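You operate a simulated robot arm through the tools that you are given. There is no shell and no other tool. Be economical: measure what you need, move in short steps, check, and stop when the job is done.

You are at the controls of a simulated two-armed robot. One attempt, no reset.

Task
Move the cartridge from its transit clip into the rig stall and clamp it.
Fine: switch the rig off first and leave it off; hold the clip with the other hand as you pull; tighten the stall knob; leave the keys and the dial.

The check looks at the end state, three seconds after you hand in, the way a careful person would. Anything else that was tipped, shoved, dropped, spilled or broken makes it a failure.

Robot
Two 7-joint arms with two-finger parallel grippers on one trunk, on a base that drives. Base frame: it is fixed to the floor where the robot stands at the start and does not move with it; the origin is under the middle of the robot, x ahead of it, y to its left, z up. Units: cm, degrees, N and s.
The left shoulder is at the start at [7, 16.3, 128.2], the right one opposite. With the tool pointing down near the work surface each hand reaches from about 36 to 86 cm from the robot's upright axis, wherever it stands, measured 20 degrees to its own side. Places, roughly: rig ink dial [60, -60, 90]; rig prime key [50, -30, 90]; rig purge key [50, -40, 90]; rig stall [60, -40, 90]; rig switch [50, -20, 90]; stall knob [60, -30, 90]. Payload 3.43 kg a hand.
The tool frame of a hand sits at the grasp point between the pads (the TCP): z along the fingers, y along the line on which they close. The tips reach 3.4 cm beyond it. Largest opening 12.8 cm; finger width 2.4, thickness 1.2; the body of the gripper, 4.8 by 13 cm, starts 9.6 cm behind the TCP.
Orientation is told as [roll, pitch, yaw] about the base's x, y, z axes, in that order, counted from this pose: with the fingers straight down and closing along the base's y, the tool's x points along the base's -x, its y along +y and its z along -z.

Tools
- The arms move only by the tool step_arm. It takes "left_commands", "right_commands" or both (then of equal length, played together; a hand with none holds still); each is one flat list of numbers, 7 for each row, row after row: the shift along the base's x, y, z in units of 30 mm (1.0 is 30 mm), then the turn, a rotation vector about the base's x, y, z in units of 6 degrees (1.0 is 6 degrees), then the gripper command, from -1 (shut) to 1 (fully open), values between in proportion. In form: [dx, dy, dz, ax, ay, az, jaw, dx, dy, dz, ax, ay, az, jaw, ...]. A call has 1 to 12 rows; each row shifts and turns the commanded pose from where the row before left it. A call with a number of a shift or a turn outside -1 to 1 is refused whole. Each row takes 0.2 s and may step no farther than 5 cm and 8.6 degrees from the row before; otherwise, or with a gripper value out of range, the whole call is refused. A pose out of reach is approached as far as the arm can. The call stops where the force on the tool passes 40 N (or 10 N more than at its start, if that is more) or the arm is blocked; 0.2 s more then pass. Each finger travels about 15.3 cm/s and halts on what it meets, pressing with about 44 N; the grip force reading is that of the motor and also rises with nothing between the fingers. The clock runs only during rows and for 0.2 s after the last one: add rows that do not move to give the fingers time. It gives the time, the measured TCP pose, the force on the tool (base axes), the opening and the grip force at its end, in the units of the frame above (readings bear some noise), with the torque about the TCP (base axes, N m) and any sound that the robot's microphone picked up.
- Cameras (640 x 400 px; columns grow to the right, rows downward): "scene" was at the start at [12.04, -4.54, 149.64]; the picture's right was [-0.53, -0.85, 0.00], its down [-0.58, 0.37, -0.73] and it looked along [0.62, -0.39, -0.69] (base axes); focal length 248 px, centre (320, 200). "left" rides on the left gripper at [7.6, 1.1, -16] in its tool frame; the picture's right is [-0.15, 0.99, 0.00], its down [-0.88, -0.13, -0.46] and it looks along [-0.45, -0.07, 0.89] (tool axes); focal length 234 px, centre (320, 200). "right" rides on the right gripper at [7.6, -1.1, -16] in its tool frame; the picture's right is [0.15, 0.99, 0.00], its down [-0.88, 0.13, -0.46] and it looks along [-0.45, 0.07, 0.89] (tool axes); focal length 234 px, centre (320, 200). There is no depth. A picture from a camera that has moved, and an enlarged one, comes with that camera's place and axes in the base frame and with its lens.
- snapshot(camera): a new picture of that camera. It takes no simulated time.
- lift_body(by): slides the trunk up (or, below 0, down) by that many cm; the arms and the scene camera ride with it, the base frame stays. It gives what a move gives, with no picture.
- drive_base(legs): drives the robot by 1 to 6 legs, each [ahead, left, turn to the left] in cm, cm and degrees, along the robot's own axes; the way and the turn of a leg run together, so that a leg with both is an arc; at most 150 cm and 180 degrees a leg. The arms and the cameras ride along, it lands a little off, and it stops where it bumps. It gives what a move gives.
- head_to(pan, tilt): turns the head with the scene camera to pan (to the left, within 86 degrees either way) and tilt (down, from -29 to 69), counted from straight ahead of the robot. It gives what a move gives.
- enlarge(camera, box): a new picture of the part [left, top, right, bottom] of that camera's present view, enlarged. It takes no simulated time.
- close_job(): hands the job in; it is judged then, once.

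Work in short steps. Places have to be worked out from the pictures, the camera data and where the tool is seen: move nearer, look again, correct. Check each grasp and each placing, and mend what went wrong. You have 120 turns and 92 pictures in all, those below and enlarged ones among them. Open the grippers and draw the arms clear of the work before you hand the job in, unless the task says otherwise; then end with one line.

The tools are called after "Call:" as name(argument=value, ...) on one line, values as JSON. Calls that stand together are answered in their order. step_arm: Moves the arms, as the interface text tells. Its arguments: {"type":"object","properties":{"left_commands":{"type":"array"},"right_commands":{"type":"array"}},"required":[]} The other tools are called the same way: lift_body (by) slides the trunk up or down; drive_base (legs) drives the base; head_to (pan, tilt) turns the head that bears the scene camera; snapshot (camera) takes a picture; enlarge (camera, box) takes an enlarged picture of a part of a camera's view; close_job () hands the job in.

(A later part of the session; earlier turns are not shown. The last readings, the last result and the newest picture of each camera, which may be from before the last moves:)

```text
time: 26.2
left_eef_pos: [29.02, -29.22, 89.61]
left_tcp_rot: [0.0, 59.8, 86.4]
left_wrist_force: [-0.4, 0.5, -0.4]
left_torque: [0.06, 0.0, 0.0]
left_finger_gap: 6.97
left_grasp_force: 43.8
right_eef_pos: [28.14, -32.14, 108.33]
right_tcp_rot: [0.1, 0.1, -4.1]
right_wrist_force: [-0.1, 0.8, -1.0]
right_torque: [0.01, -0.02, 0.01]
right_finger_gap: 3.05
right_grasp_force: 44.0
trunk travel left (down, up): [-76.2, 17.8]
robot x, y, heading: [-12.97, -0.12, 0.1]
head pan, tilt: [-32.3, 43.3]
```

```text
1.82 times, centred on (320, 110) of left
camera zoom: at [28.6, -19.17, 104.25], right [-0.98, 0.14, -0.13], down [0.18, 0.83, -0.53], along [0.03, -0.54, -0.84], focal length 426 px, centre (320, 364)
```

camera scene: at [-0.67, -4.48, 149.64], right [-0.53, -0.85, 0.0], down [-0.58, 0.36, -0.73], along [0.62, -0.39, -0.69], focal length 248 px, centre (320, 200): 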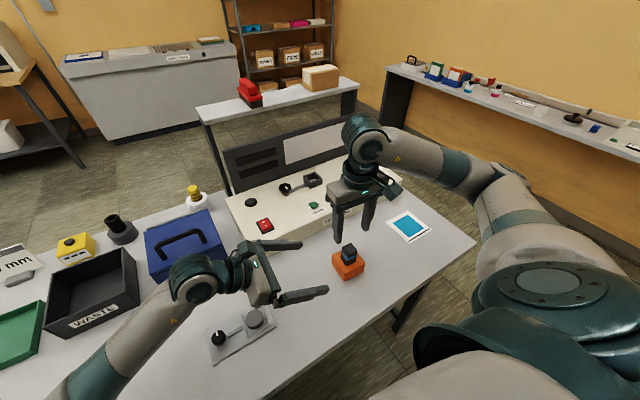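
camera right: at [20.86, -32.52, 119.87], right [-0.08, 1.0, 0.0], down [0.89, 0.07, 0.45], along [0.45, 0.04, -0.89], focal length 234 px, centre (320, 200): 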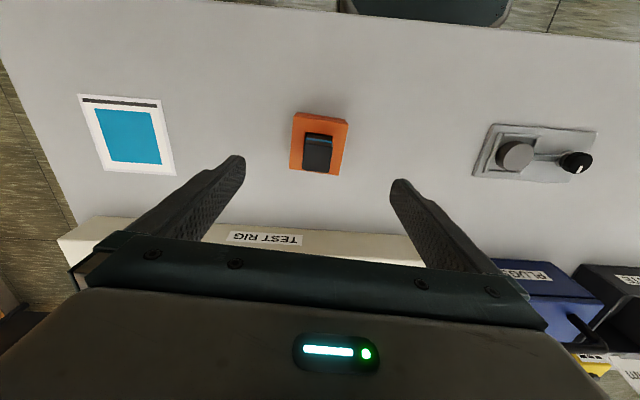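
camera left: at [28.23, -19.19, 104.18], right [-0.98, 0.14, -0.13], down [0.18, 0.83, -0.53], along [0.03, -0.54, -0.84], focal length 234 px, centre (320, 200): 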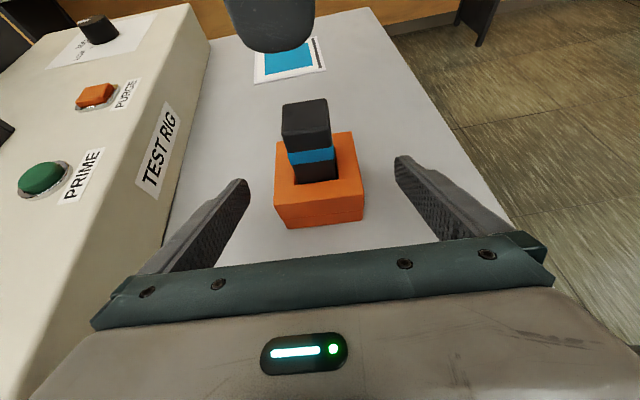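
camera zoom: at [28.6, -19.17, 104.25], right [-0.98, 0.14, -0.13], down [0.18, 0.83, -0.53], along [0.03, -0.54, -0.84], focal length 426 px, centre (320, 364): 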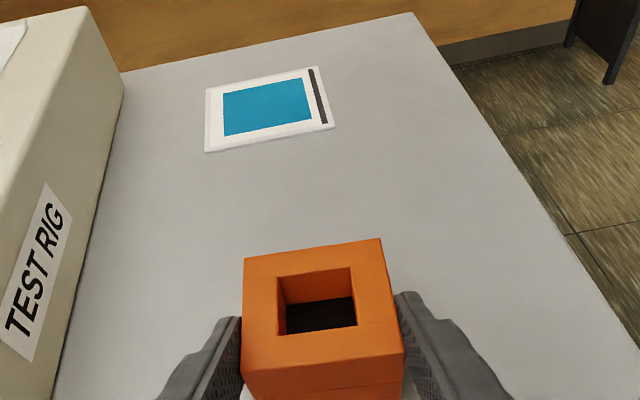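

Cartridge is free (about 6 cm below the TCP). Now I release the clip and back the left hand off along its own axis.

Call:
step_arm(left_commands=[0, 0, 0, 0, 0, 0, 0.3, 0, 0, 0, 0, 0, 0, 0.5, 0, 0, 0, 0, 0, 0, 0.5, 0.03, 0.43, 0.25, 0, 0, 0, 0.5, 0.03, 0.43, 0.25, 0, 0, 0, 0.5, 0.05, 0.7, 0.5, 0, 0, 0, 0.5, 0.05, 0.7, 0.6, 0, 0, 0, 0.5, 0, 0.8, 0.6, 0, 0, 0, 0.5, 0, 0.8, 0.6, 0, 0, 0, 0.5, 0, 0.8, 0.8, 0, 0, 0, 0.5, 0, 0.8, 0.8, 0, 0, 0, 0.5, 0, 0.5, 0.8, 0, 0, 0, 0.5])

Call:
snapshot(camera="scene")

Call:
snapshot(camera="left")

```text
time: 28.8
left_eef_pos: [29.37, -11.47, 104.95]
left_tcp_rot: [0.0, 59.6, 86.3]
left_wrist_force: [-0.1, 0.4, 0.3]
left_torque: [-0.01, 0.01, -0.03]
left_finger_gap: 9.58
left_grasp_force: 0.0
right_eef_pos: [28.13, -32.23, 108.32]
right_tcp_rot: [0.0, 0.1, -4.0]
right_wrist_force: [-0.2, -0.6, -0.8]
right_torque: [0.01, 0.02, 0.01]
right_finger_gap: 3.05
right_grasp_force: 43.5
trunk travel left (down, up): [-76.2, 17.8]
robot x, y, heading: [-12.79, -0.19, -0.0]
head pan, tilt: [-32.3, 43.3]
```

```text
54 pictures are left
camera scene: at [-0.67, -4.5, 149.63], right [-0.53, -0.85, 0.0], down [-0.58, 0.36, -0.73], along [0.62, -0.39, -0.69], focal length 248 px, centre (320, 200)
```

scene: 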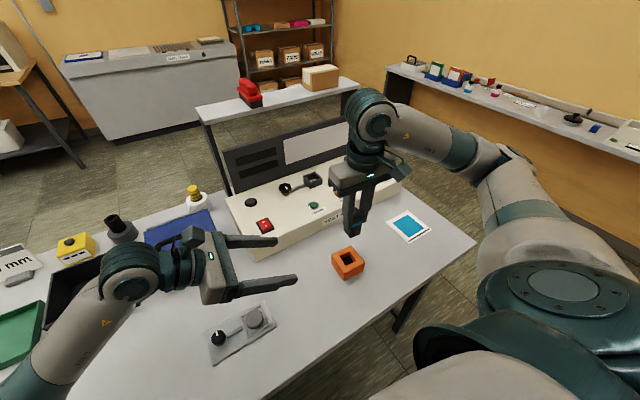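

```text
53 pictures are left
camera left: at [28.84, -1.37, 119.6], right [-0.98, 0.14, -0.13], down [0.18, 0.83, -0.53], along [0.03, -0.54, -0.84], focal length 234 px, centre (320, 200)
```

left: 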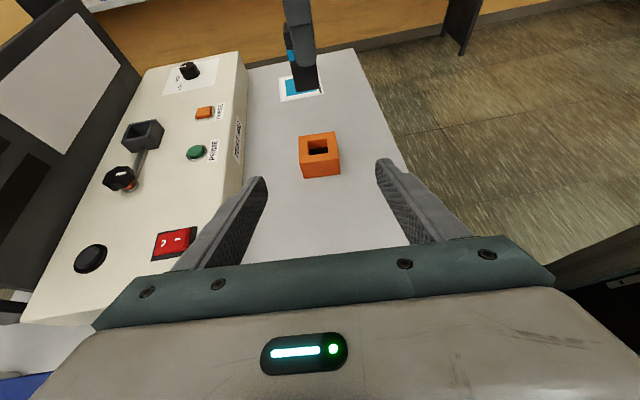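

The clip stayed put. Next I carry the cartridge to above the stall (≈[59.3,-39.2]), squaring the yaw to about 0.

Call:
step_arm(right_commands=[0.9, -0.2, 0.1, 0, 0, 0, -1, 0.9, -0.2, 0, 0, 0, 0, -1, 0.9, -0.2, 0, 0, 0, 0, -1, 0.9, -0.2, 0, 0, 0, 0.1, -1, 0.9, -0.2, 0, 0, 0, 0.1, -1, 0.9, -0.2, 0, 0, 0, 0.1, -1, 0.9, -0.2, 0, 0, 0, 0.1, -1, 0.9, -0.2, 0, 0, 0, 0.1, -1, 0.9, -0.2, 0, 0, 0, 0.1, -1, 0.9, -0.2, 0, 0, 0, 0, -1, 0.5, -0.2, 0, 0, 0, 0, -1, 0, 0, 0, 0, 0, 0, -1])

Call:
snapshot(camera="right")

Call:
snapshot(camera="scene")

```text
time: 31.4
left_eef_pos: [29.37, -11.44, 105.06]
left_tcp_rot: [0.0, 59.7, 86.4]
left_wrist_force: [-0.8, -0.3, 0.6]
left_torque: [0.0, 0.02, 0.01]
left_finger_gap: 9.62
left_grasp_force: 0.1
right_eef_pos: [56.91, -38.89, 108.81]
right_tcp_rot: [0.1, 0.1, -0.4]
right_wrist_force: [-0.6, -0.4, -0.8]
right_torque: [0.04, 0.0, -0.01]
right_finger_gap: 3.1
right_grasp_force: 43.7
trunk travel left (down, up): [-76.2, 17.8]
robot x, y, heading: [-12.72, 0.1, -0.0]
head pan, tilt: [-32.3, 43.3]
```

```text
52 pictures are left
camera right: at [49.32, -39.88, 124.83], right [-0.14, 0.99, 0.0], down [0.88, 0.12, 0.45], along [0.45, 0.06, -0.89], focal length 234 px, centre (320, 200)
```

right: 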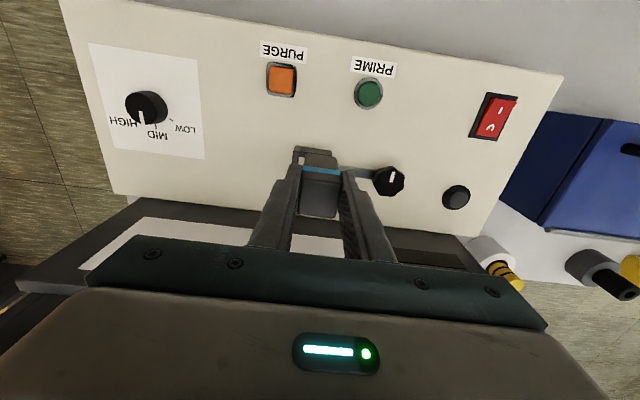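

```text
51 pictures are left
camera scene: at [-0.69, -4.53, 149.64], right [-0.53, -0.85, 0.0], down [-0.58, 0.36, -0.73], along [0.62, -0.39, -0.69], focal length 248 px, centre (320, 200)
```

scene: 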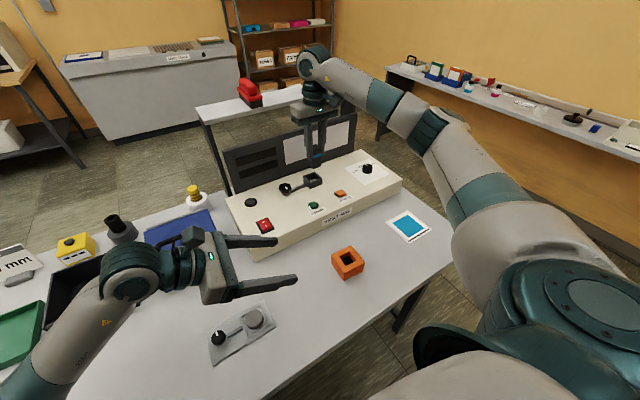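

I enlarge the stall from both cameras to fix its exact position and yaw.

Call:
enlarge(camera="scene", box=[270, 155, 350, 205])

Call:
enlarge(camera="right", box=[260, 120, 420, 220])

Call:
enlarge(camera="left", box=[80, 90, 240, 210])

```text
8.00 times, centred on (310, 180) of scene
camera zoom: at [-0.69, -4.53, 149.64], right [-0.53, -0.85, 0.0], down [-0.58, 0.36, -0.73], along [0.62, -0.39, -0.69], focal length 1982 px, centre (400, 360)
```

zoom: 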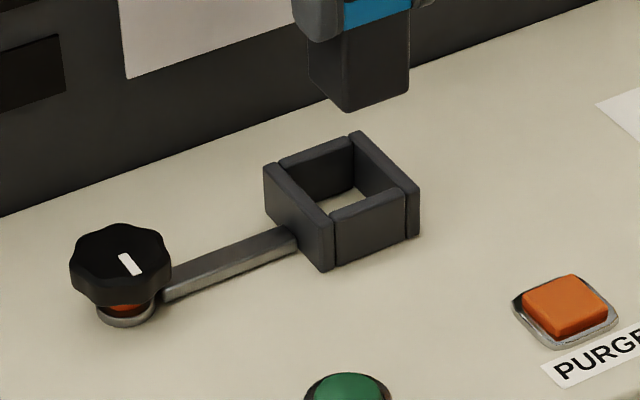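

```text
4.00 times, centred on (340, 170) of right
camera zoom: at [49.32, -39.88, 124.83], right [-0.14, 0.99, 0.0], down [0.88, 0.12, 0.45], along [0.45, 0.06, -0.89], focal length 937 px, centre (240, 320)
```

zoom: 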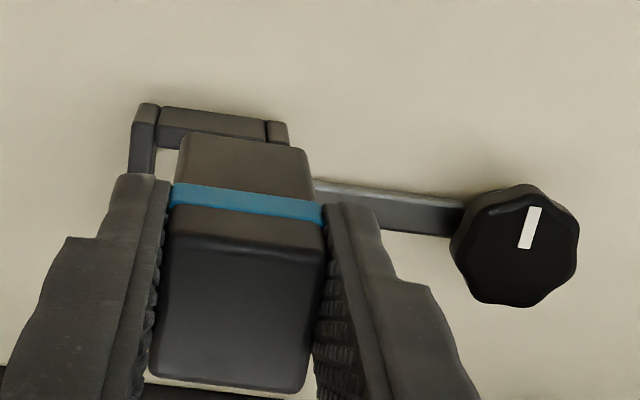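

```text
3.33 times, centred on (160, 150) of left
camera zoom: at [28.84, -1.42, 119.6], right [-0.98, 0.14, -0.13], down [0.18, 0.83, -0.53], along [0.03, -0.54, -0.84], focal length 781 px, centre (853, 367)
```

zoom: 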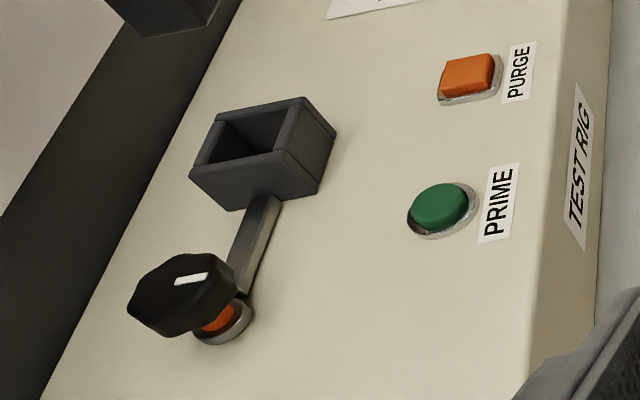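

Stall centre works out at ≈[60.2,-39.75], yaw ≈0, top ≈94.6; the knob at ≈[60,-29,95] shows an orange collar (loose). I move over the stall and lower to bottom clearance of ~2 cm.

Call:
step_arm(right_commands=[0.4, -0.1, 0, 0, 0, 0, -1, 0.4, -0.1, -0.3, 0, 0, 0, -1, 0.3, -0.09, -0.4, 0, 0, 0, -1, 0, 0, -0.5, 0, 0, 0, -1, 0, 0, -0.4, 0, 0, 0, -1, 0, 0, -0.2, 0, 0, 0, -1, 0, 0, 0, 0, 0, 0, -1])

Call:
enlarge(camera="scene", box=[260, 130, 356, 190])

Call:
enlarge(camera="right", box=[260, 100, 420, 200])

Call:
enlarge(camera="left", box=[80, 60, 240, 180])

```text
time: 33.0
left_eef_pos: [29.24, -11.5, 105.01]
left_tcp_rot: [0.0, 59.7, 86.3]
left_wrist_force: [-0.6, -0.1, 0.5]
left_torque: [0.01, 0.04, 0.02]
left_finger_gap: 9.59
left_grasp_force: 0.0
right_eef_pos: [60.1, -39.75, 103.29]
right_tcp_rot: [0.0, 0.1, -0.4]
right_wrist_force: [0.2, 0.3, -1.6]
right_torque: [0.05, 0.01, 0.01]
right_finger_gap: 3.06
right_grasp_force: 43.7
trunk travel left (down, up): [-76.2, 17.8]
robot x, y, heading: [-12.21, -0.16, 0.3]
head pan, tilt: [-32.3, 43.3]
```

```text
6.67 times, centred on (308, 160) of scene
camera zoom: at [-0.67, -4.52, 149.64], right [-0.53, -0.85, 0.0], down [-0.58, 0.36, -0.73], along [0.62, -0.39, -0.69], focal length 1651 px, centre (400, 467)
```

zoom: 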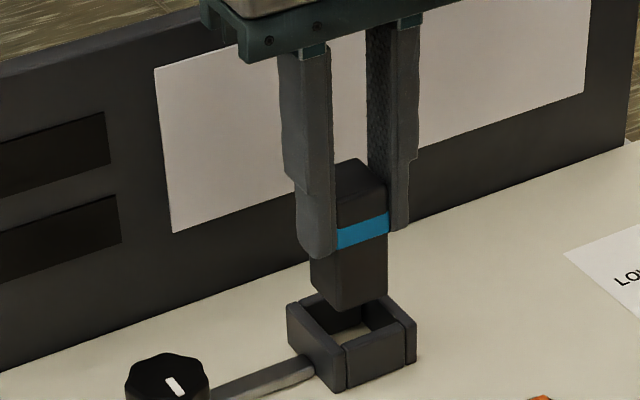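

```text
4.00 times, centred on (340, 150) of right
camera zoom: at [52.58, -40.73, 119.19], right [-0.14, 0.99, 0.0], down [0.88, 0.12, 0.45], along [0.45, 0.06, -0.89], focal length 937 px, centre (240, 400)
```

zoom: 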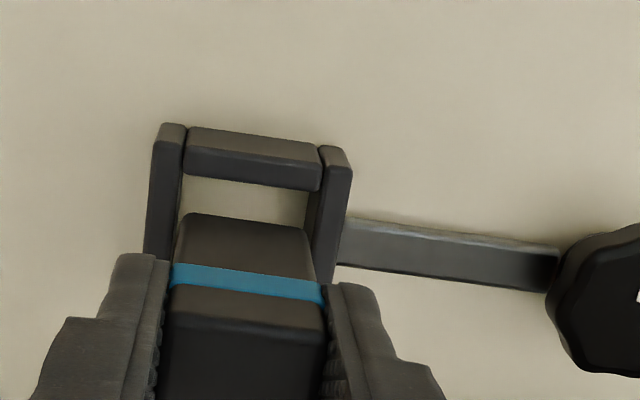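

```text
3.33 times, centred on (160, 120) of left
camera zoom: at [28.85, -1.41, 119.59], right [-0.98, 0.14, -0.13], down [0.18, 0.83, -0.53], along [0.03, -0.54, -0.84], focal length 781 px, centre (853, 467)
```

zoom: 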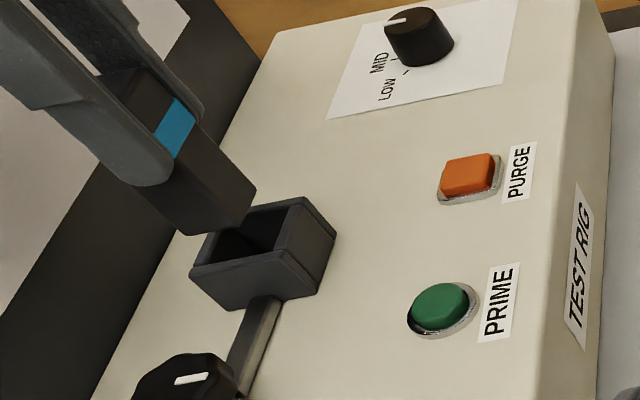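

Estimates agree at ≈[60.25,-39.65]; the cartridge is within 1–2 mm. I make the tiny correction and descend gently into the opening.

Call:
step_arm(right_commands=[0.04, 0.03, -0.2, 0, 0, 0, -1, 0, 0, -0.3, 0, 0, 0, -1, 0, 0, -0.2, 0, 0, 0, -1, 0, 0, -0.15, 0, 0, 0, -1, 0, 0, -0.15, 0, 0, 0, -1, 0, 0, 0, 0, 0, 0, -1])

Call:
enlarge(camera="scene", box=[260, 130, 356, 190])

Call:
enlarge(camera="right", box=[260, 100, 420, 200])

```text
time: 34.0
left_eef_pos: [29.11, -11.49, 105.11]
left_tcp_rot: [-0.2, 59.8, 86.3]
left_wrist_force: [0.2, 0.0, 0.4]
left_torque: [0.0, 0.05, -0.01]
left_finger_gap: 9.61
left_grasp_force: 0.1
right_eef_pos: [60.22, -39.74, 101.84]
right_tcp_rot: [0.2, -0.7, -0.6]
right_wrist_force: [-7.8, 0.2, 19.3]
right_torque: [0.05, 0.15, 0.02]
right_finger_gap: 3.09
right_grasp_force: 43.9
trunk travel left (down, up): [-76.2, 17.8]
robot x, y, heading: [-12.82, 0.22, -0.2]
head pan, tilt: [-32.3, 43.3]
stopped in row 5 (right hand): the force on the tool passed its limit (the readings are from after the stop); the commanded pose is now the measured one
```

```text
6.67 times, centred on (308, 160) of scene
camera zoom: at [-0.91, -4.44, 149.66], right [-0.53, -0.85, 0.0], down [-0.58, 0.36, -0.73], along [0.62, -0.39, -0.68], focal length 1651 px, centre (400, 467)
```

zoom: 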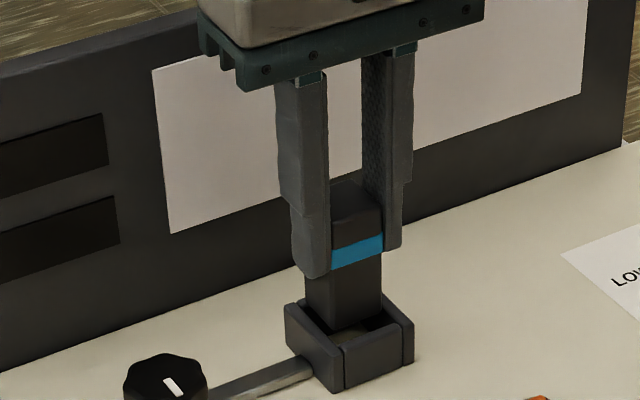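

```text
4.00 times, centred on (340, 150) of right
camera zoom: at [52.61, -40.68, 117.67], right [-0.14, 0.99, 0.0], down [0.88, 0.12, 0.47], along [0.46, 0.06, -0.88], focal length 937 px, centre (240, 400)
```

zoom: 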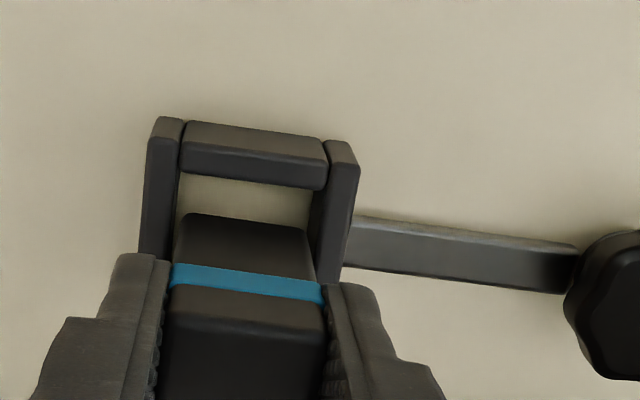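

It touched the far wall (force −x, gap visible at the near side). I lift slightly, shift −0.25 cm in x and +0.08 in y, square the small tilt, and descend again.

Call:
step_arm(right_commands=[0, 0, 0.25, -0.03, 0.12, 0.05, -1, -0.085, 0.027, 0, 0, 0, 0, -1, 0, 0, 0, 0, 0, 0, -1, 0, 0, -0.2, 0, 0, 0, -1, 0, 0, -0.15, 0, 0, 0, -1, 0, 0, -0.1, 0, 0, 0, -1, 0, 0, -0.1, 0, 0, 0, -1])

Call:
enlarge(camera="scene", box=[270, 145, 350, 195])

Call:
enlarge(camera="right", box=[260, 100, 420, 200])

```text
time: 35.4
left_eef_pos: [29.17, -11.4, 105.18]
left_tcp_rot: [-0.2, 59.8, 86.2]
left_wrist_force: [0.2, -1.0, 0.0]
left_torque: [-0.01, 0.0, -0.01]
left_finger_gap: 9.62
left_grasp_force: 0.0
right_eef_pos: [60.58, -39.65, 101.87]
right_tcp_rot: [0.1, -0.6, -0.4]
right_wrist_force: [-8.6, 2.4, 20.9]
right_torque: [0.08, 0.16, 0.03]
right_finger_gap: 3.07
right_grasp_force: 43.7
trunk travel left (down, up): [-76.2, 17.8]
robot x, y, heading: [-12.72, 0.08, -0.3]
head pan, tilt: [-32.3, 43.3]
stopped in row 7 (right hand): the force on the tool passed its limit (the readings are from after the stop); the commanded pose is now the measured one
```

```text
8.00 times, centred on (310, 170) of scene
camera zoom: at [-0.9, -4.45, 149.65], right [-0.53, -0.85, 0.0], down [-0.58, 0.36, -0.73], along [0.62, -0.39, -0.68], focal length 1982 px, centre (400, 440)
```

zoom: 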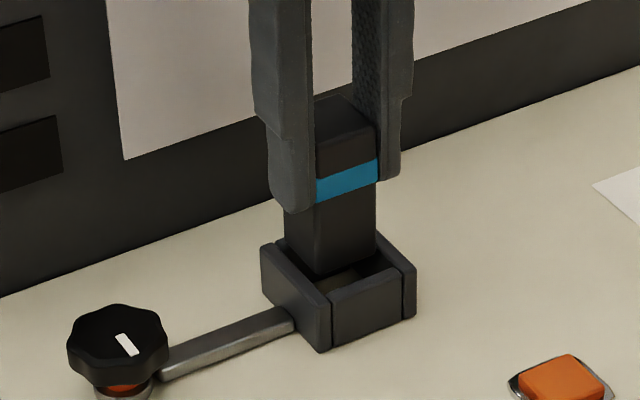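

```text
4.00 times, centred on (340, 150) of right
camera zoom: at [52.73, -40.7, 117.68], right [-0.14, 0.99, 0.0], down [0.88, 0.12, 0.47], along [0.46, 0.07, -0.88], focal length 937 px, centre (240, 400)
```

zoom: 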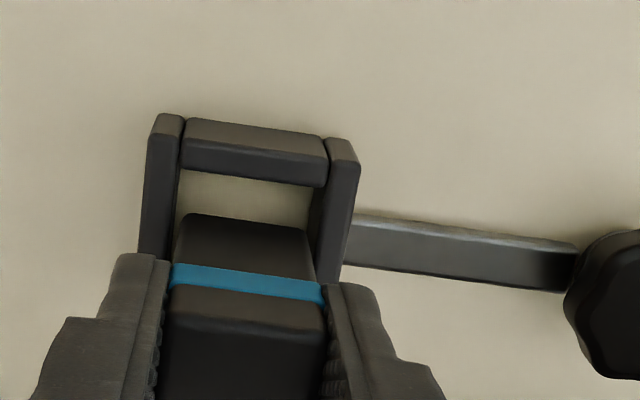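

Essentially the same contact (measurement noise ate my shift). I lift and shift −0.45 cm in x relative to the present picture, then look before pressing.

Call:
step_arm(right_commands=[0, 0, 0.25, 0, 0.1, 0.05, -1, -0.15, 0, 0, 0, 0, 0, -1, 0, 0, 0, 0, 0, 0, -1, 0, 0, 0, 0, 0, 0, -1])

Call:
enlarge(camera="right", box=[260, 100, 420, 200])

```text
time: 36.4
left_eef_pos: [29.34, -11.51, 104.92]
left_tcp_rot: [0.1, 59.8, 86.4]
left_wrist_force: [0.6, -0.2, 0.4]
left_torque: [-0.03, -0.01, 0.0]
left_finger_gap: 9.59
left_grasp_force: 0.0
right_eef_pos: [60.17, -39.8, 102.14]
right_tcp_rot: [0.0, 0.2, -0.1]
right_wrist_force: [0.2, 0.1, 0.1]
right_torque: [-0.02, 0.01, -0.02]
right_finger_gap: 3.09
right_grasp_force: 44.2
trunk travel left (down, up): [-76.2, 17.8]
robot x, y, heading: [-12.82, -0.02, 0.2]
head pan, tilt: [-32.3, 43.3]
```

```text
4.00 times, centred on (340, 150) of right
camera zoom: at [52.63, -40.78, 118.1], right [-0.14, 0.99, 0.0], down [0.88, 0.13, 0.45], along [0.45, 0.07, -0.89], focal length 937 px, centre (240, 400)
```

zoom: 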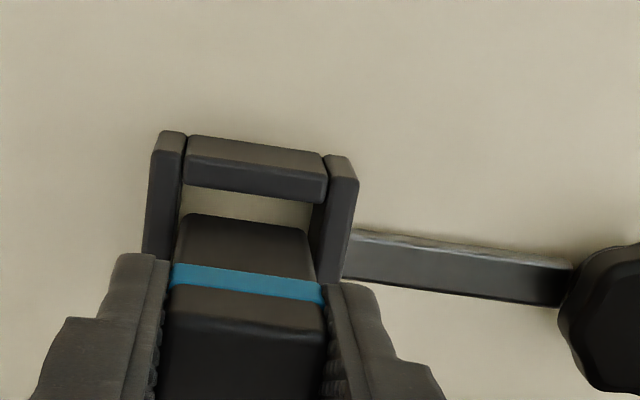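

Near gap projects to ~0.4 cm; I shift −0.12 cm more and descend gently.

Call:
step_arm(right_commands=[-0.04, 0.02, 0, 0, 0, 0, -1, 0, 0, -0.1, 0, 0, 0, -1, 0, 0, -0.1, 0, 0, 0, -1, 0, 0, -0.1, 0, 0, 0, -1, 0, 0, -0.1, 0, 0, 0, -1, 0, 0, -0.1, 0, 0, 0, -1, 0, 0, -0.1, 0, 0, 0, -1])

Call:
enlarge(camera="right", box=[260, 100, 420, 200])

Call:
enlarge(camera="scene", box=[270, 145, 350, 195])

```text
time: 38.0
left_eef_pos: [29.23, -11.6, 104.97]
left_tcp_rot: [0.0, 59.7, 86.4]
left_wrist_force: [0.7, 0.3, 0.4]
left_torque: [-0.02, -0.04, 0.01]
left_finger_gap: 9.59
left_grasp_force: 0.0
right_eef_pos: [60.01, -39.75, 100.31]
right_tcp_rot: [0.0, 0.2, 0.0]
right_wrist_force: [-0.1, -0.2, -0.4]
right_torque: [-0.02, -0.04, 0.0]
right_finger_gap: 3.08
right_grasp_force: 43.8
trunk travel left (down, up): [-76.2, 17.8]
robot x, y, heading: [-12.57, -0.43, -0.2]
head pan, tilt: [-32.3, 43.3]
```

```text
4.00 times, centred on (340, 150) of right
camera zoom: at [52.51, -40.71, 116.26], right [-0.14, 0.99, 0.0], down [0.88, 0.13, 0.45], along [0.45, 0.07, -0.89], focal length 937 px, centre (240, 400)
```

zoom: 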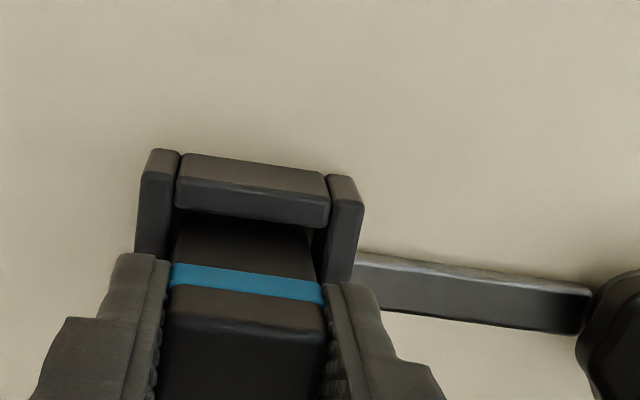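

```text
8.00 times, centred on (310, 170) of scene
camera zoom: at [-0.65, -4.56, 149.64], right [-0.53, -0.85, 0.0], down [-0.58, 0.37, -0.73], along [0.62, -0.39, -0.69], focal length 1982 px, centre (400, 440)
```

zoom: 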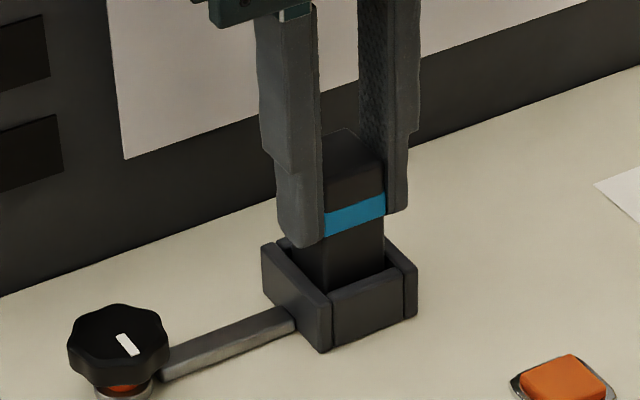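

It entered freely. I continue down in small steps until it bottoms.

Call:
step_arm(right_commands=[0, 0, -0.1, 0, 0, 0, -1, 0, 0, -0.1, 0, 0, 0, -1, 0, 0, -0.1, 0, 0, 0, -1, 0, 0, -0.1, 0, 0, 0, -1, 0, 0, -0.08, 0, 0, 0, -1, 0, 0, -0.08, 0, 0, 0, -1, 0, 0, 0, 0, 0, 0, -1])

Call:
enlarge(camera="scene", box=[270, 145, 350, 195])

```text
time: 39.6
left_eef_pos: [29.14, -11.35, 105.22]
left_tcp_rot: [-0.3, 59.9, 86.2]
left_wrist_force: [-0.7, -1.1, 1.5]
left_torque: [0.03, 0.0, 0.0]
left_finger_gap: 9.58
left_grasp_force: 0.0
right_eef_pos: [59.97, -39.77, 99.11]
right_tcp_rot: [-0.1, -0.3, 0.0]
right_wrist_force: [5.7, -4.1, 28.3]
right_torque: [-0.25, -0.18, 0.02]
right_finger_gap: 3.07
right_grasp_force: 44.1
trunk travel left (down, up): [-76.2, 17.8]
robot x, y, heading: [-12.68, 0.01, 0.3]
head pan, tilt: [-32.3, 43.3]
```

```text
8.00 times, centred on (310, 170) of scene
camera zoom: at [-0.97, -4.41, 149.71], right [-0.53, -0.85, 0.0], down [-0.58, 0.36, -0.73], along [0.62, -0.39, -0.68], focal length 1982 px, centre (400, 440)
```

zoom: 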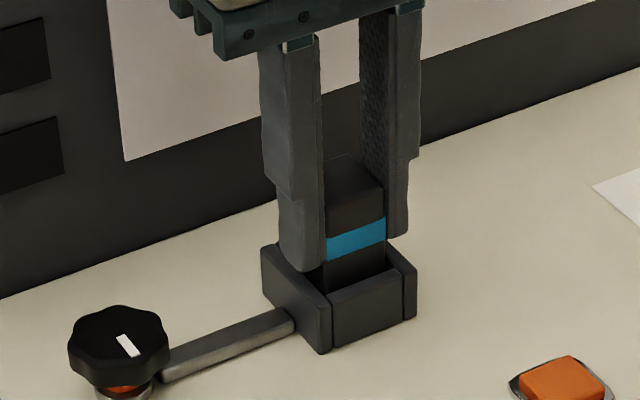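

28 N upward: it is either bottomed or the fingertips reached the stall walls. I release a little, letting it settle, and rise to look.

Call:
step_arm(right_commands=[0, 0, 0.04, 0, 0, 0, -1, 0, 0, 0, 0, 0, 0, -0.35, 0, 0, 0, 0, 0, 0, -0.2, 0, 0, 0.2, 0, 0, 0, -0.1, 0, 0, 0.5, 0, 0, 0, -0.1, 0, 0, 0.7, 0, 0, 0, -0.1, -0.2, 0, 0.7, 0, 0, 0, -0.1, -0.3, 0, 0.6, 0, 0, 0, -0.1, 0, 0, 0, 0, 0, 0, -0.1])

Call:
enlarge(camera="right", box=[230, 60, 470, 210])

Call:
enlarge(camera="scene", box=[270, 145, 350, 195])

```text
time: 41.6
left_eef_pos: [29.36, -11.46, 104.98]
left_tcp_rot: [0.1, 59.7, 86.4]
left_wrist_force: [0.8, 0.9, -0.6]
left_torque: [-0.03, 0.01, -0.03]
left_finger_gap: 9.61
left_grasp_force: 0.0
right_eef_pos: [58.47, -39.64, 106.87]
right_tcp_rot: [-0.1, 0.2, -0.1]
right_wrist_force: [0.4, -0.5, 0.4]
right_torque: [-0.02, 0.03, -0.01]
right_finger_gap: 5.77
right_grasp_force: 0.0
trunk travel left (down, up): [-76.2, 17.8]
robot x, y, heading: [-12.29, 0.11, 0.1]
head pan, tilt: [-32.3, 43.3]
```

```text
2.67 times, centred on (350, 135) of right
camera zoom: at [50.98, -40.67, 122.76], right [-0.15, 0.99, 0.0], down [0.88, 0.13, 0.45], along [0.45, 0.07, -0.89], focal length 624 px, centre (240, 373)
```

zoom: 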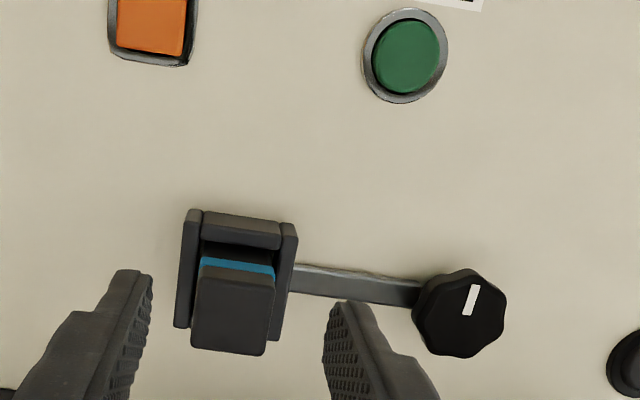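

```text
8.00 times, centred on (310, 170) of scene
camera zoom: at [-0.61, -4.55, 149.63], right [-0.53, -0.85, 0.0], down [-0.58, 0.37, -0.73], along [0.62, -0.39, -0.69], focal length 1982 px, centre (400, 440)
```

zoom: 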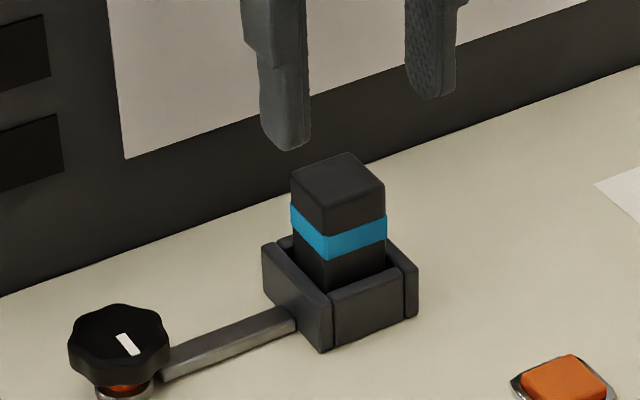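

The cartridge is seated upright, squarely in the stall. Next the knob at ≈[60.3,-28.95], top ≈94.9: I move the right hand above it, yawed +45° so I can turn clockwise.

Call:
step_arm(right_commands=[0.07, 0.44, 0, 0, 0, 0.94, 0.1, 0.07, 0.44, 0, 0, 0, 0.94, 0.1, 0.07, 0.44, 0, 0, 0, 0.94, 0.1, 0.07, 0.44, 0, 0, 0, 0.94, 0.1, 0.07, 0.45, -0.2, 0, 0, 0.94, 0.1, 0.07, 0.45, -0.3, 0, 0, 0.94, 0.1, 0.07, 0.45, -0.4, 0, 0, 0.94, 0.1, 0.07, 0.45, -0.4, 0, 0, 0.94, 0.1, 0, 0, 0, 0, 0, 0, 0.1])

Call:
snapshot(camera="right")

Call:
enlarge(camera="scene", box=[240, 125, 352, 195])

```text
time: 43.6
left_eef_pos: [29.25, -11.54, 104.94]
left_tcp_rot: [-0.1, 59.8, 86.3]
left_wrist_force: [0.0, 0.2, -0.2]
left_torque: [0.02, 0.03, 0.0]
left_finger_gap: 9.61
left_grasp_force: 0.1
right_eef_pos: [59.35, -34.48, 106.93]
right_tcp_rot: [0.0, 0.2, 22.5]
right_wrist_force: [-1.4, -0.5, 0.0]
right_torque: [-0.02, -0.01, 0.01]
right_finger_gap: 7.04
right_grasp_force: 0.0
right hand out of reach, approached as far as the arm can: row 5, 6, 7, 8
trunk travel left (down, up): [-76.2, 17.8]
robot x, y, heading: [-12.28, -0.1, -0.0]
head pan, tilt: [-32.3, 43.3]
```

```text
34 pictures are left
camera right: at [52.82, -38.19, 122.9], right [-0.51, 0.86, 0.0], down [0.77, 0.46, 0.45], along [0.39, 0.23, -0.89], focal length 234 px, centre (320, 200)
```

right: 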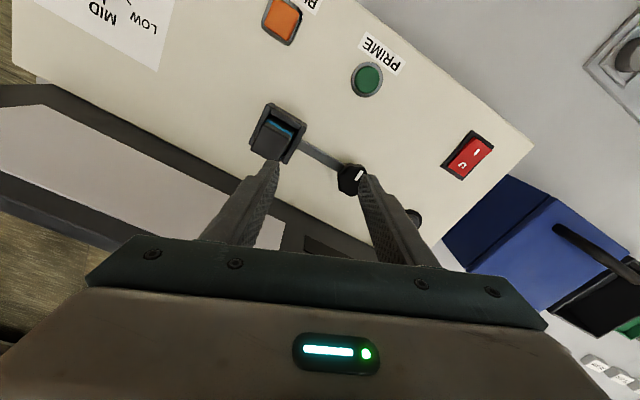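

```text
5.71 times, centred on (296, 160) of scene
camera zoom: at [-0.66, -4.53, 149.64], right [-0.53, -0.85, 0.0], down [-0.58, 0.37, -0.73], along [0.62, -0.39, -0.69], focal length 1416 px, centre (457, 429)
```

zoom: 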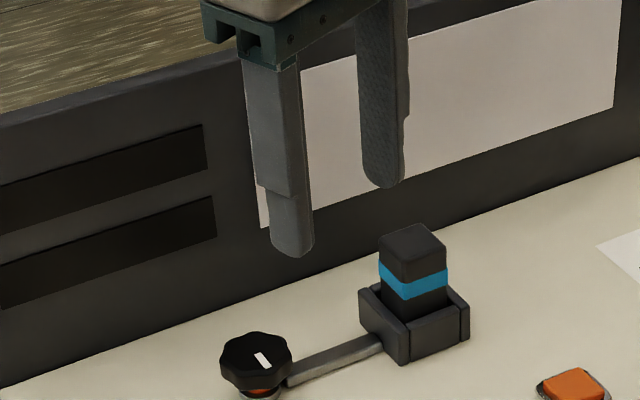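

Yaw stops near +22° for the right arm, so I use a start yaw of about +15° and go on to the knob.

Call:
step_arm(right_commands=[0.07, 0.46, 0, 0, 0, -0.7, 0.1, 0.07, 0.46, 0, 0, 0, -0.6, 0.1, 0.07, 0.46, 0, 0, 0, 0, 0.1, 0.07, 0.46, -0.3, 0, 0, 0, 0.1, 0, 0, -0.5, 0, 0, 0, 0.1, 0, 0, -0.5, 0, 0, 0, 0.1, 0, 0, 0, 0, 0, 0, 0.1])

Call:
enlarge(camera="right", box=[200, 60, 440, 210])

Call:
enlarge(camera="scene", box=[240, 125, 352, 195])

```text
time: 45.2
left_eef_pos: [29.31, -11.52, 104.97]
left_tcp_rot: [0.1, 59.8, 86.3]
left_wrist_force: [0.3, -0.5, 0.3]
left_torque: [-0.04, -0.02, -0.01]
left_finger_gap: 9.6
left_grasp_force: 0.0
right_eef_pos: [60.17, -28.72, 103.06]
right_tcp_rot: [0.0, 0.2, 14.7]
right_wrist_force: [-0.1, -0.2, -0.2]
right_torque: [-0.01, -0.01, -0.01]
right_finger_gap: 7.04
right_grasp_force: 0.1
trunk travel left (down, up): [-76.2, 17.8]
robot x, y, heading: [-12.57, -0.13, -0.1]
head pan, tilt: [-32.3, 43.3]
```

```text
2.67 times, centred on (320, 135) of right
camera zoom: at [53.2, -31.55, 118.98], right [-0.39, 0.92, 0.0], down [0.82, 0.35, 0.45], along [0.42, 0.18, -0.89], focal length 624 px, centre (320, 373)
```

zoom: 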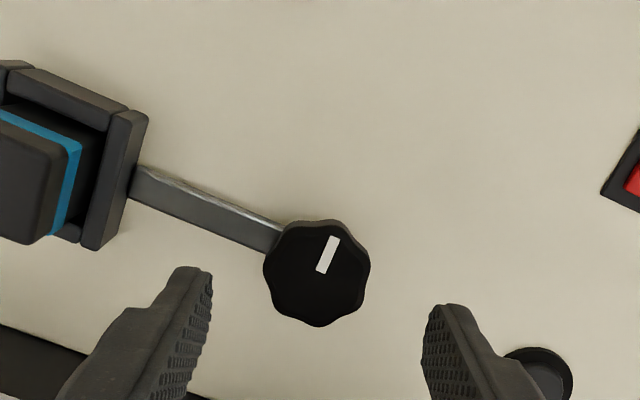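

```text
5.71 times, centred on (296, 160) of scene
camera zoom: at [-0.67, -4.53, 149.64], right [-0.53, -0.85, 0.0], down [-0.58, 0.37, -0.73], along [0.62, -0.39, -0.69], focal length 1416 px, centre (457, 429)
```

zoom: 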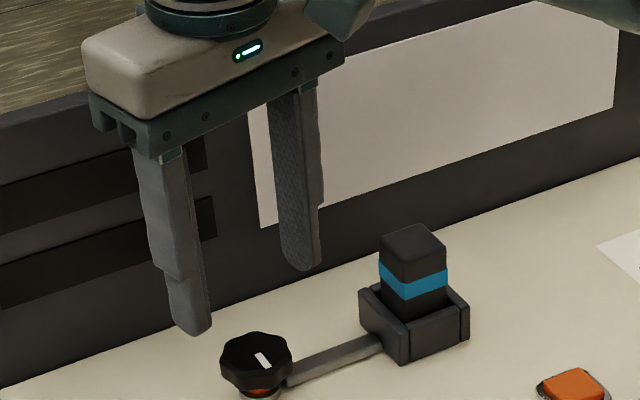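

Knob centre [60.25,-28.65] is right under the hand. I lower with fingers around it, watching the force (bar below the −y finger).

Call:
step_arm(right_commands=[0.02, 0.02, -0.5, 0, 0, 0, 0.1, 0, 0, -0.5, 0, 0, 0, 0.1, 0, 0, -0.5, 0, 0, 0, 0.1, 0, 0, -0.3, 0, 0, 0, 0.1, 0, 0, -0.2, 0, 0, 0, 0.1, 0, 0, 0, 0, 0, 0, 0.1])

Call:
enlarge(camera="right", box=[200, 60, 440, 210])

Call:
enlarge(camera="scene", box=[250, 145, 346, 205])

```text
time: 46.6
left_eef_pos: [29.27, -11.49, 104.85]
left_tcp_rot: [0.0, 59.9, 86.3]
left_wrist_force: [1.0, -0.7, -0.1]
left_torque: [-0.02, -0.02, -0.03]
left_finger_gap: 9.61
left_grasp_force: 0.0
right_eef_pos: [60.12, -28.66, 96.85]
right_tcp_rot: [-0.1, 0.2, 14.7]
right_wrist_force: [-0.5, 0.2, -0.6]
right_torque: [0.01, -0.02, 0.01]
right_finger_gap: 7.05
right_grasp_force: 0.0
trunk travel left (down, up): [-76.2, 17.8]
robot x, y, heading: [-12.56, -0.05, -0.3]
head pan, tilt: [-32.3, 43.3]
```

```text
2.67 times, centred on (320, 135) of right
camera zoom: at [53.24, -31.52, 112.82], right [-0.39, 0.92, 0.0], down [0.82, 0.35, 0.45], along [0.42, 0.18, -0.89], focal length 624 px, centre (320, 373)
```

zoom: 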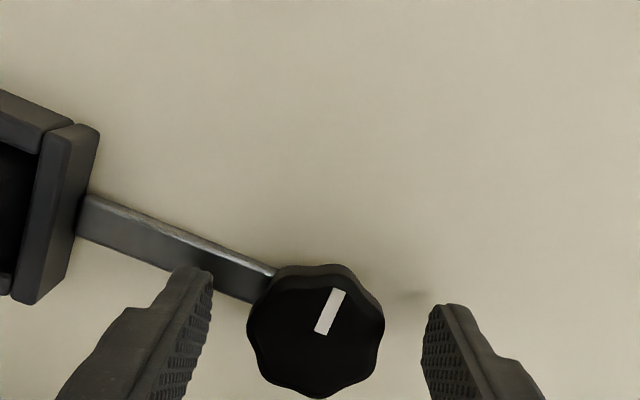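

```text
6.67 times, centred on (298, 175) of scene
camera zoom: at [-0.67, -4.54, 149.64], right [-0.53, -0.85, 0.0], down [-0.58, 0.37, -0.73], along [0.62, -0.39, -0.69], focal length 1651 px, centre (467, 367)
```

zoom: 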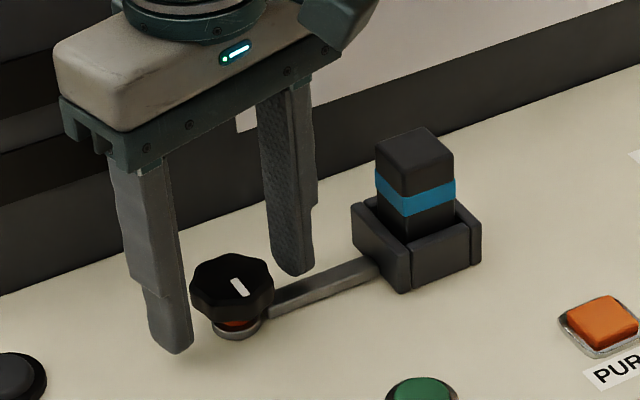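

No contact; knob appears ~0.3 cm further in +x. I adjust and close on the knob.

Call:
step_arm(right_commands=[0.09, 0.03, 0, 0, 0, 0, 0.1, 0, 0, 0, 0, 0, 0, -0.2, 0, 0, 0, 0, 0, 0, -0.6, 0, 0, 0, 0, 0, 0, -1, 0, 0, 0, 0, 0, 0, -1])

Call:
enlarge(camera="right", box=[200, 60, 440, 210])

```text
time: 47.8
left_eef_pos: [29.39, -11.59, 105.03]
left_tcp_rot: [0.0, 59.7, 86.3]
left_wrist_force: [-0.6, -0.6, -0.8]
left_torque: [-0.01, -0.04, -0.01]
left_finger_gap: 9.58
left_grasp_force: 0.0
right_eef_pos: [60.58, -28.6, 96.89]
right_tcp_rot: [0.0, 0.2, 14.5]
right_wrist_force: [2.3, -3.1, 0.4]
right_torque: [-0.38, -0.29, -0.08]
right_finger_gap: 4.18
right_grasp_force: 44.8
trunk travel left (down, up): [-76.2, 17.8]
robot x, y, heading: [-12.61, 0.52, 0.0]
head pan, tilt: [-32.3, 43.3]
```

```text
2.67 times, centred on (320, 135) of right
camera zoom: at [53.54, -31.54, 112.88], right [-0.39, 0.92, 0.0], down [0.82, 0.35, 0.45], along [0.42, 0.18, -0.89], focal length 624 px, centre (320, 373)
```

zoom: 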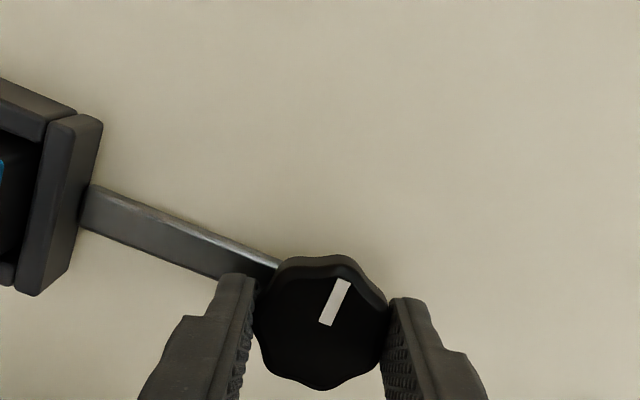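

Knob gripped (4.18 cm). I turn clockwise (negative yaw) 30° and check the torque and the mark.

Call:
step_arm(right_commands=[0, 0, 0, 0, 0, -1, -1, 0, 0, 0, 0, 0, -1, -1, 0, 0, 0, 0, 0, -1, -1, 0, 0, 0, 0, 0, -1, -1, 0, 0, 0, 0, 0, -1, -1])

Call:
enlarge(camera="right", box=[200, 60, 440, 210])

```text
time: 49.0
left_eef_pos: [29.25, -11.54, 105.09]
left_tcp_rot: [0.0, 59.7, 86.3]
left_wrist_force: [0.5, -0.3, 0.4]
left_torque: [0.0, 0.0, 0.01]
left_finger_gap: 9.6
left_grasp_force: 0.0
right_eef_pos: [60.45, -28.77, 96.97]
right_tcp_rot: [0.1, 0.2, -15.3]
right_wrist_force: [3.3, -3.3, 3.3]
right_torque: [0.06, -0.09, -0.01]
right_finger_gap: 4.13
right_grasp_force: 45.2
trunk travel left (down, up): [-76.2, 17.8]
robot x, y, heading: [-12.95, 0.15, -0.1]
head pan, tilt: [-32.3, 43.3]
```

```text
2.67 times, centred on (320, 135) of right
camera zoom: at [52.99, -27.68, 112.88], right [0.12, 0.99, 0.0], down [0.88, -0.11, 0.45], along [0.45, -0.06, -0.89], focal length 624 px, centre (320, 373)
```

zoom: 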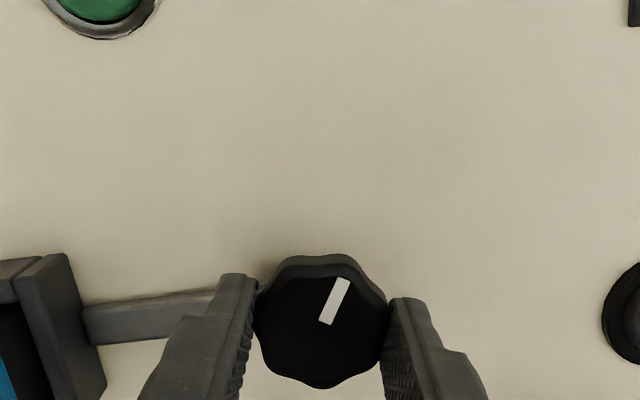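

The knob turns with the hand, no resistance yet. I continue clockwise another 66°.

Call:
step_arm(right_commands=[0, 0, 0, 0, 0, -1, -1, 0, 0, 0, 0, 0, -1, -1, 0, 0, 0, 0, 0, -1, -1, 0, 0, 0, 0, 0, -1, -1, 0, 0, 0, 0, 0, -1, -1, 0, 0, 0, 0, 0, -1, -1, 0, 0, 0, 0, 0, -1, -1, 0, 0, 0, 0, 0, -1, -1, 0, 0, 0, 0, 0, -1, -1, 0, 0, 0, 0, 0, -1, -1, 0, 0, 0, 0, 0, -1, -1])

Call:
enlarge(camera="right", box=[200, 60, 440, 210])

Call:
enlarge(camera="scene", box=[250, 145, 346, 205])

```text
time: 51.4
left_eef_pos: [29.32, -11.62, 104.97]
left_tcp_rot: [-0.1, 59.7, 86.4]
left_wrist_force: [-0.7, 0.3, 0.1]
left_torque: [-0.06, -0.01, -0.04]
left_finger_gap: 9.6
left_grasp_force: 0.2
right_eef_pos: [60.42, -28.74, 96.9]
right_tcp_rot: [0.1, 0.2, -81.4]
right_wrist_force: [2.3, -8.1, 5.3]
right_torque: [-0.49, -0.2, 0.0]
right_finger_gap: 4.15
right_grasp_force: 44.9
trunk travel left (down, up): [-76.2, 17.8]
robot x, y, heading: [-12.63, 0.03, 0.1]
head pan, tilt: [-32.3, 43.3]
```

```text
2.67 times, centred on (320, 135) of right
camera zoom: at [58.26, -21.38, 112.88], right [0.96, 0.29, 0.0], down [0.26, -0.85, 0.45], along [0.13, -0.43, -0.89], focal length 624 px, centre (320, 373)
```

zoom: 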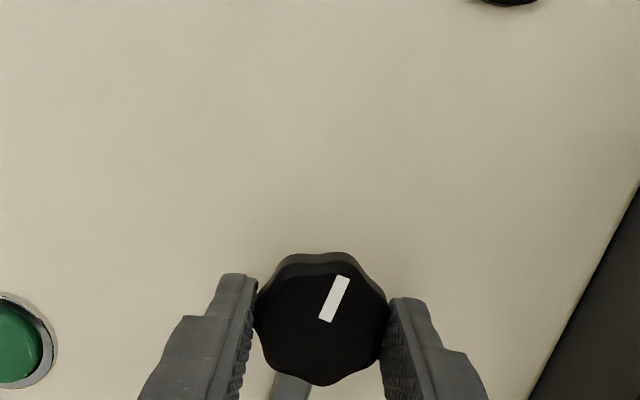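

```text
6.67 times, centred on (298, 175) of scene
camera zoom: at [-0.72, -4.64, 149.64], right [-0.53, -0.85, 0.0], down [-0.58, 0.37, -0.73], along [0.62, -0.39, -0.69], focal length 1651 px, centre (467, 367)
```

zoom: 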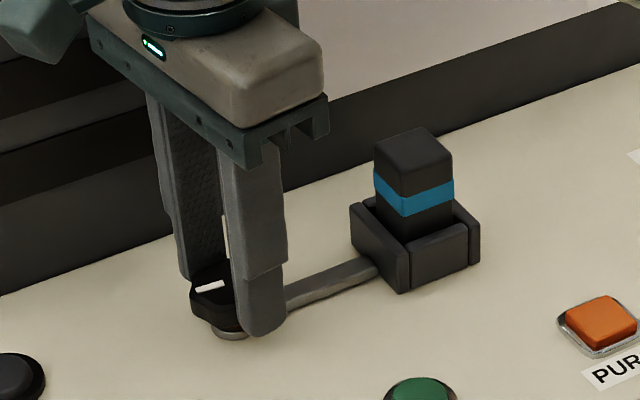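

96° turned, orange collar appears nearly hidden. I continue 24° more watching the torque.

Call:
step_arm(right_commands=[0, 0, 0, 0, 0, -1, -1, 0, 0, 0, 0, 0, -1, -1, 0, 0, 0, 0, 0, -1, -1, 0, 0, 0, 0, 0, -1, -1])

Call:
enlarge(camera="right", box=[200, 60, 440, 210])

```text
time: 52.4
left_eef_pos: [29.21, -11.73, 104.94]
left_tcp_rot: [-0.1, 59.8, 86.3]
left_wrist_force: [0.0, 0.5, -0.3]
left_torque: [0.04, 0.02, -0.01]
left_finger_gap: 9.59
left_grasp_force: 0.0
right_eef_pos: [60.32, -28.75, 97.03]
right_tcp_rot: [0.0, 0.2, -105.5]
right_wrist_force: [4.9, -10.4, 12.8]
right_torque: [-1.07, 0.39, 0.02]
right_finger_gap: 4.16
right_grasp_force: 45.3
trunk travel left (down, up): [-76.2, 17.8]
robot x, y, heading: [-12.51, 0.29, 0.1]
head pan, tilt: [-32.3, 43.3]
```

```text
2.67 times, centred on (320, 135) of right
camera zoom: at [61.36, -21.11, 112.88], right [0.99, -0.12, 0.0], down [-0.11, -0.89, 0.45], along [-0.05, -0.45, -0.89], focal length 624 px, centre (320, 373)
```

zoom: 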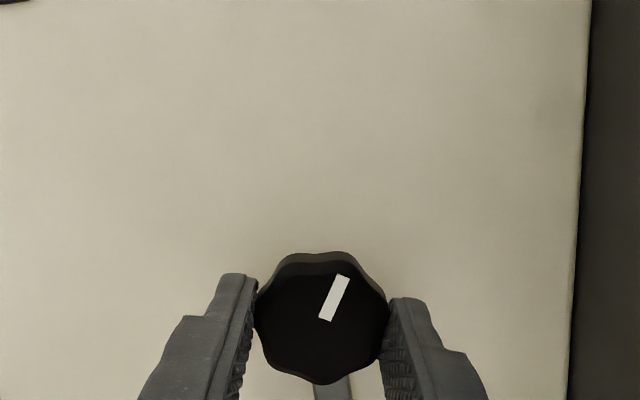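

Upward force on the tool is growing, so I release gently and look at the knob's height and collar.

Call:
step_arm(right_commands=[0, 0, 0, 0, 0, 0, -0.1, 0, 0, 0, 0, 0, 0, 0.1, 0, 0, 0.4, 0, 0, 0, 0.1, 0, 0, 0.6, 0, 0, 0, 0.1, 0, 0, 0.6, 0, 0, 0, 0.1, 0, 0, 0.6, 0, 0, 0, 0.1])

Call:
enlarge(camera="scene", box=[250, 145, 346, 205])

```text
time: 53.8
left_eef_pos: [29.24, -11.57, 104.95]
left_tcp_rot: [-0.1, 59.8, 86.3]
left_wrist_force: [0.1, 0.0, -0.1]
left_torque: [0.01, -0.02, 0.02]
left_finger_gap: 9.6
left_grasp_force: 0.1
right_eef_pos: [60.34, -28.49, 103.59]
right_tcp_rot: [0.0, 0.1, -105.3]
right_wrist_force: [0.8, -1.2, 0.8]
right_torque: [0.0, -0.02, 0.01]
right_finger_gap: 7.04
right_grasp_force: 0.1
trunk travel left (down, up): [-76.2, 17.8]
robot x, y, heading: [-12.73, 0.16, 0.1]
head pan, tilt: [-32.3, 43.3]
```

```text
6.67 times, centred on (298, 175) of scene
camera zoom: at [-0.7, -4.52, 149.64], right [-0.53, -0.85, 0.0], down [-0.58, 0.37, -0.73], along [0.62, -0.39, -0.69], focal length 1651 px, centre (467, 367)
```

zoom: 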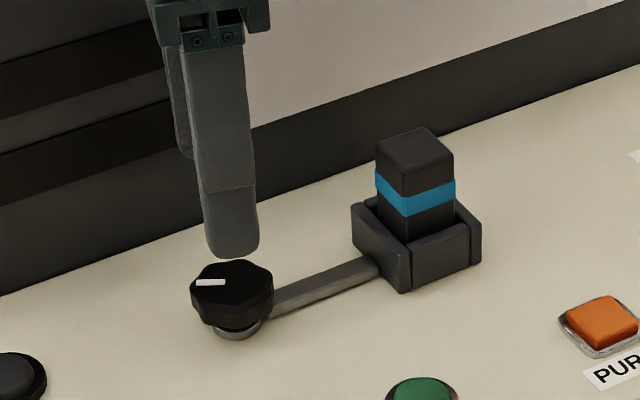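

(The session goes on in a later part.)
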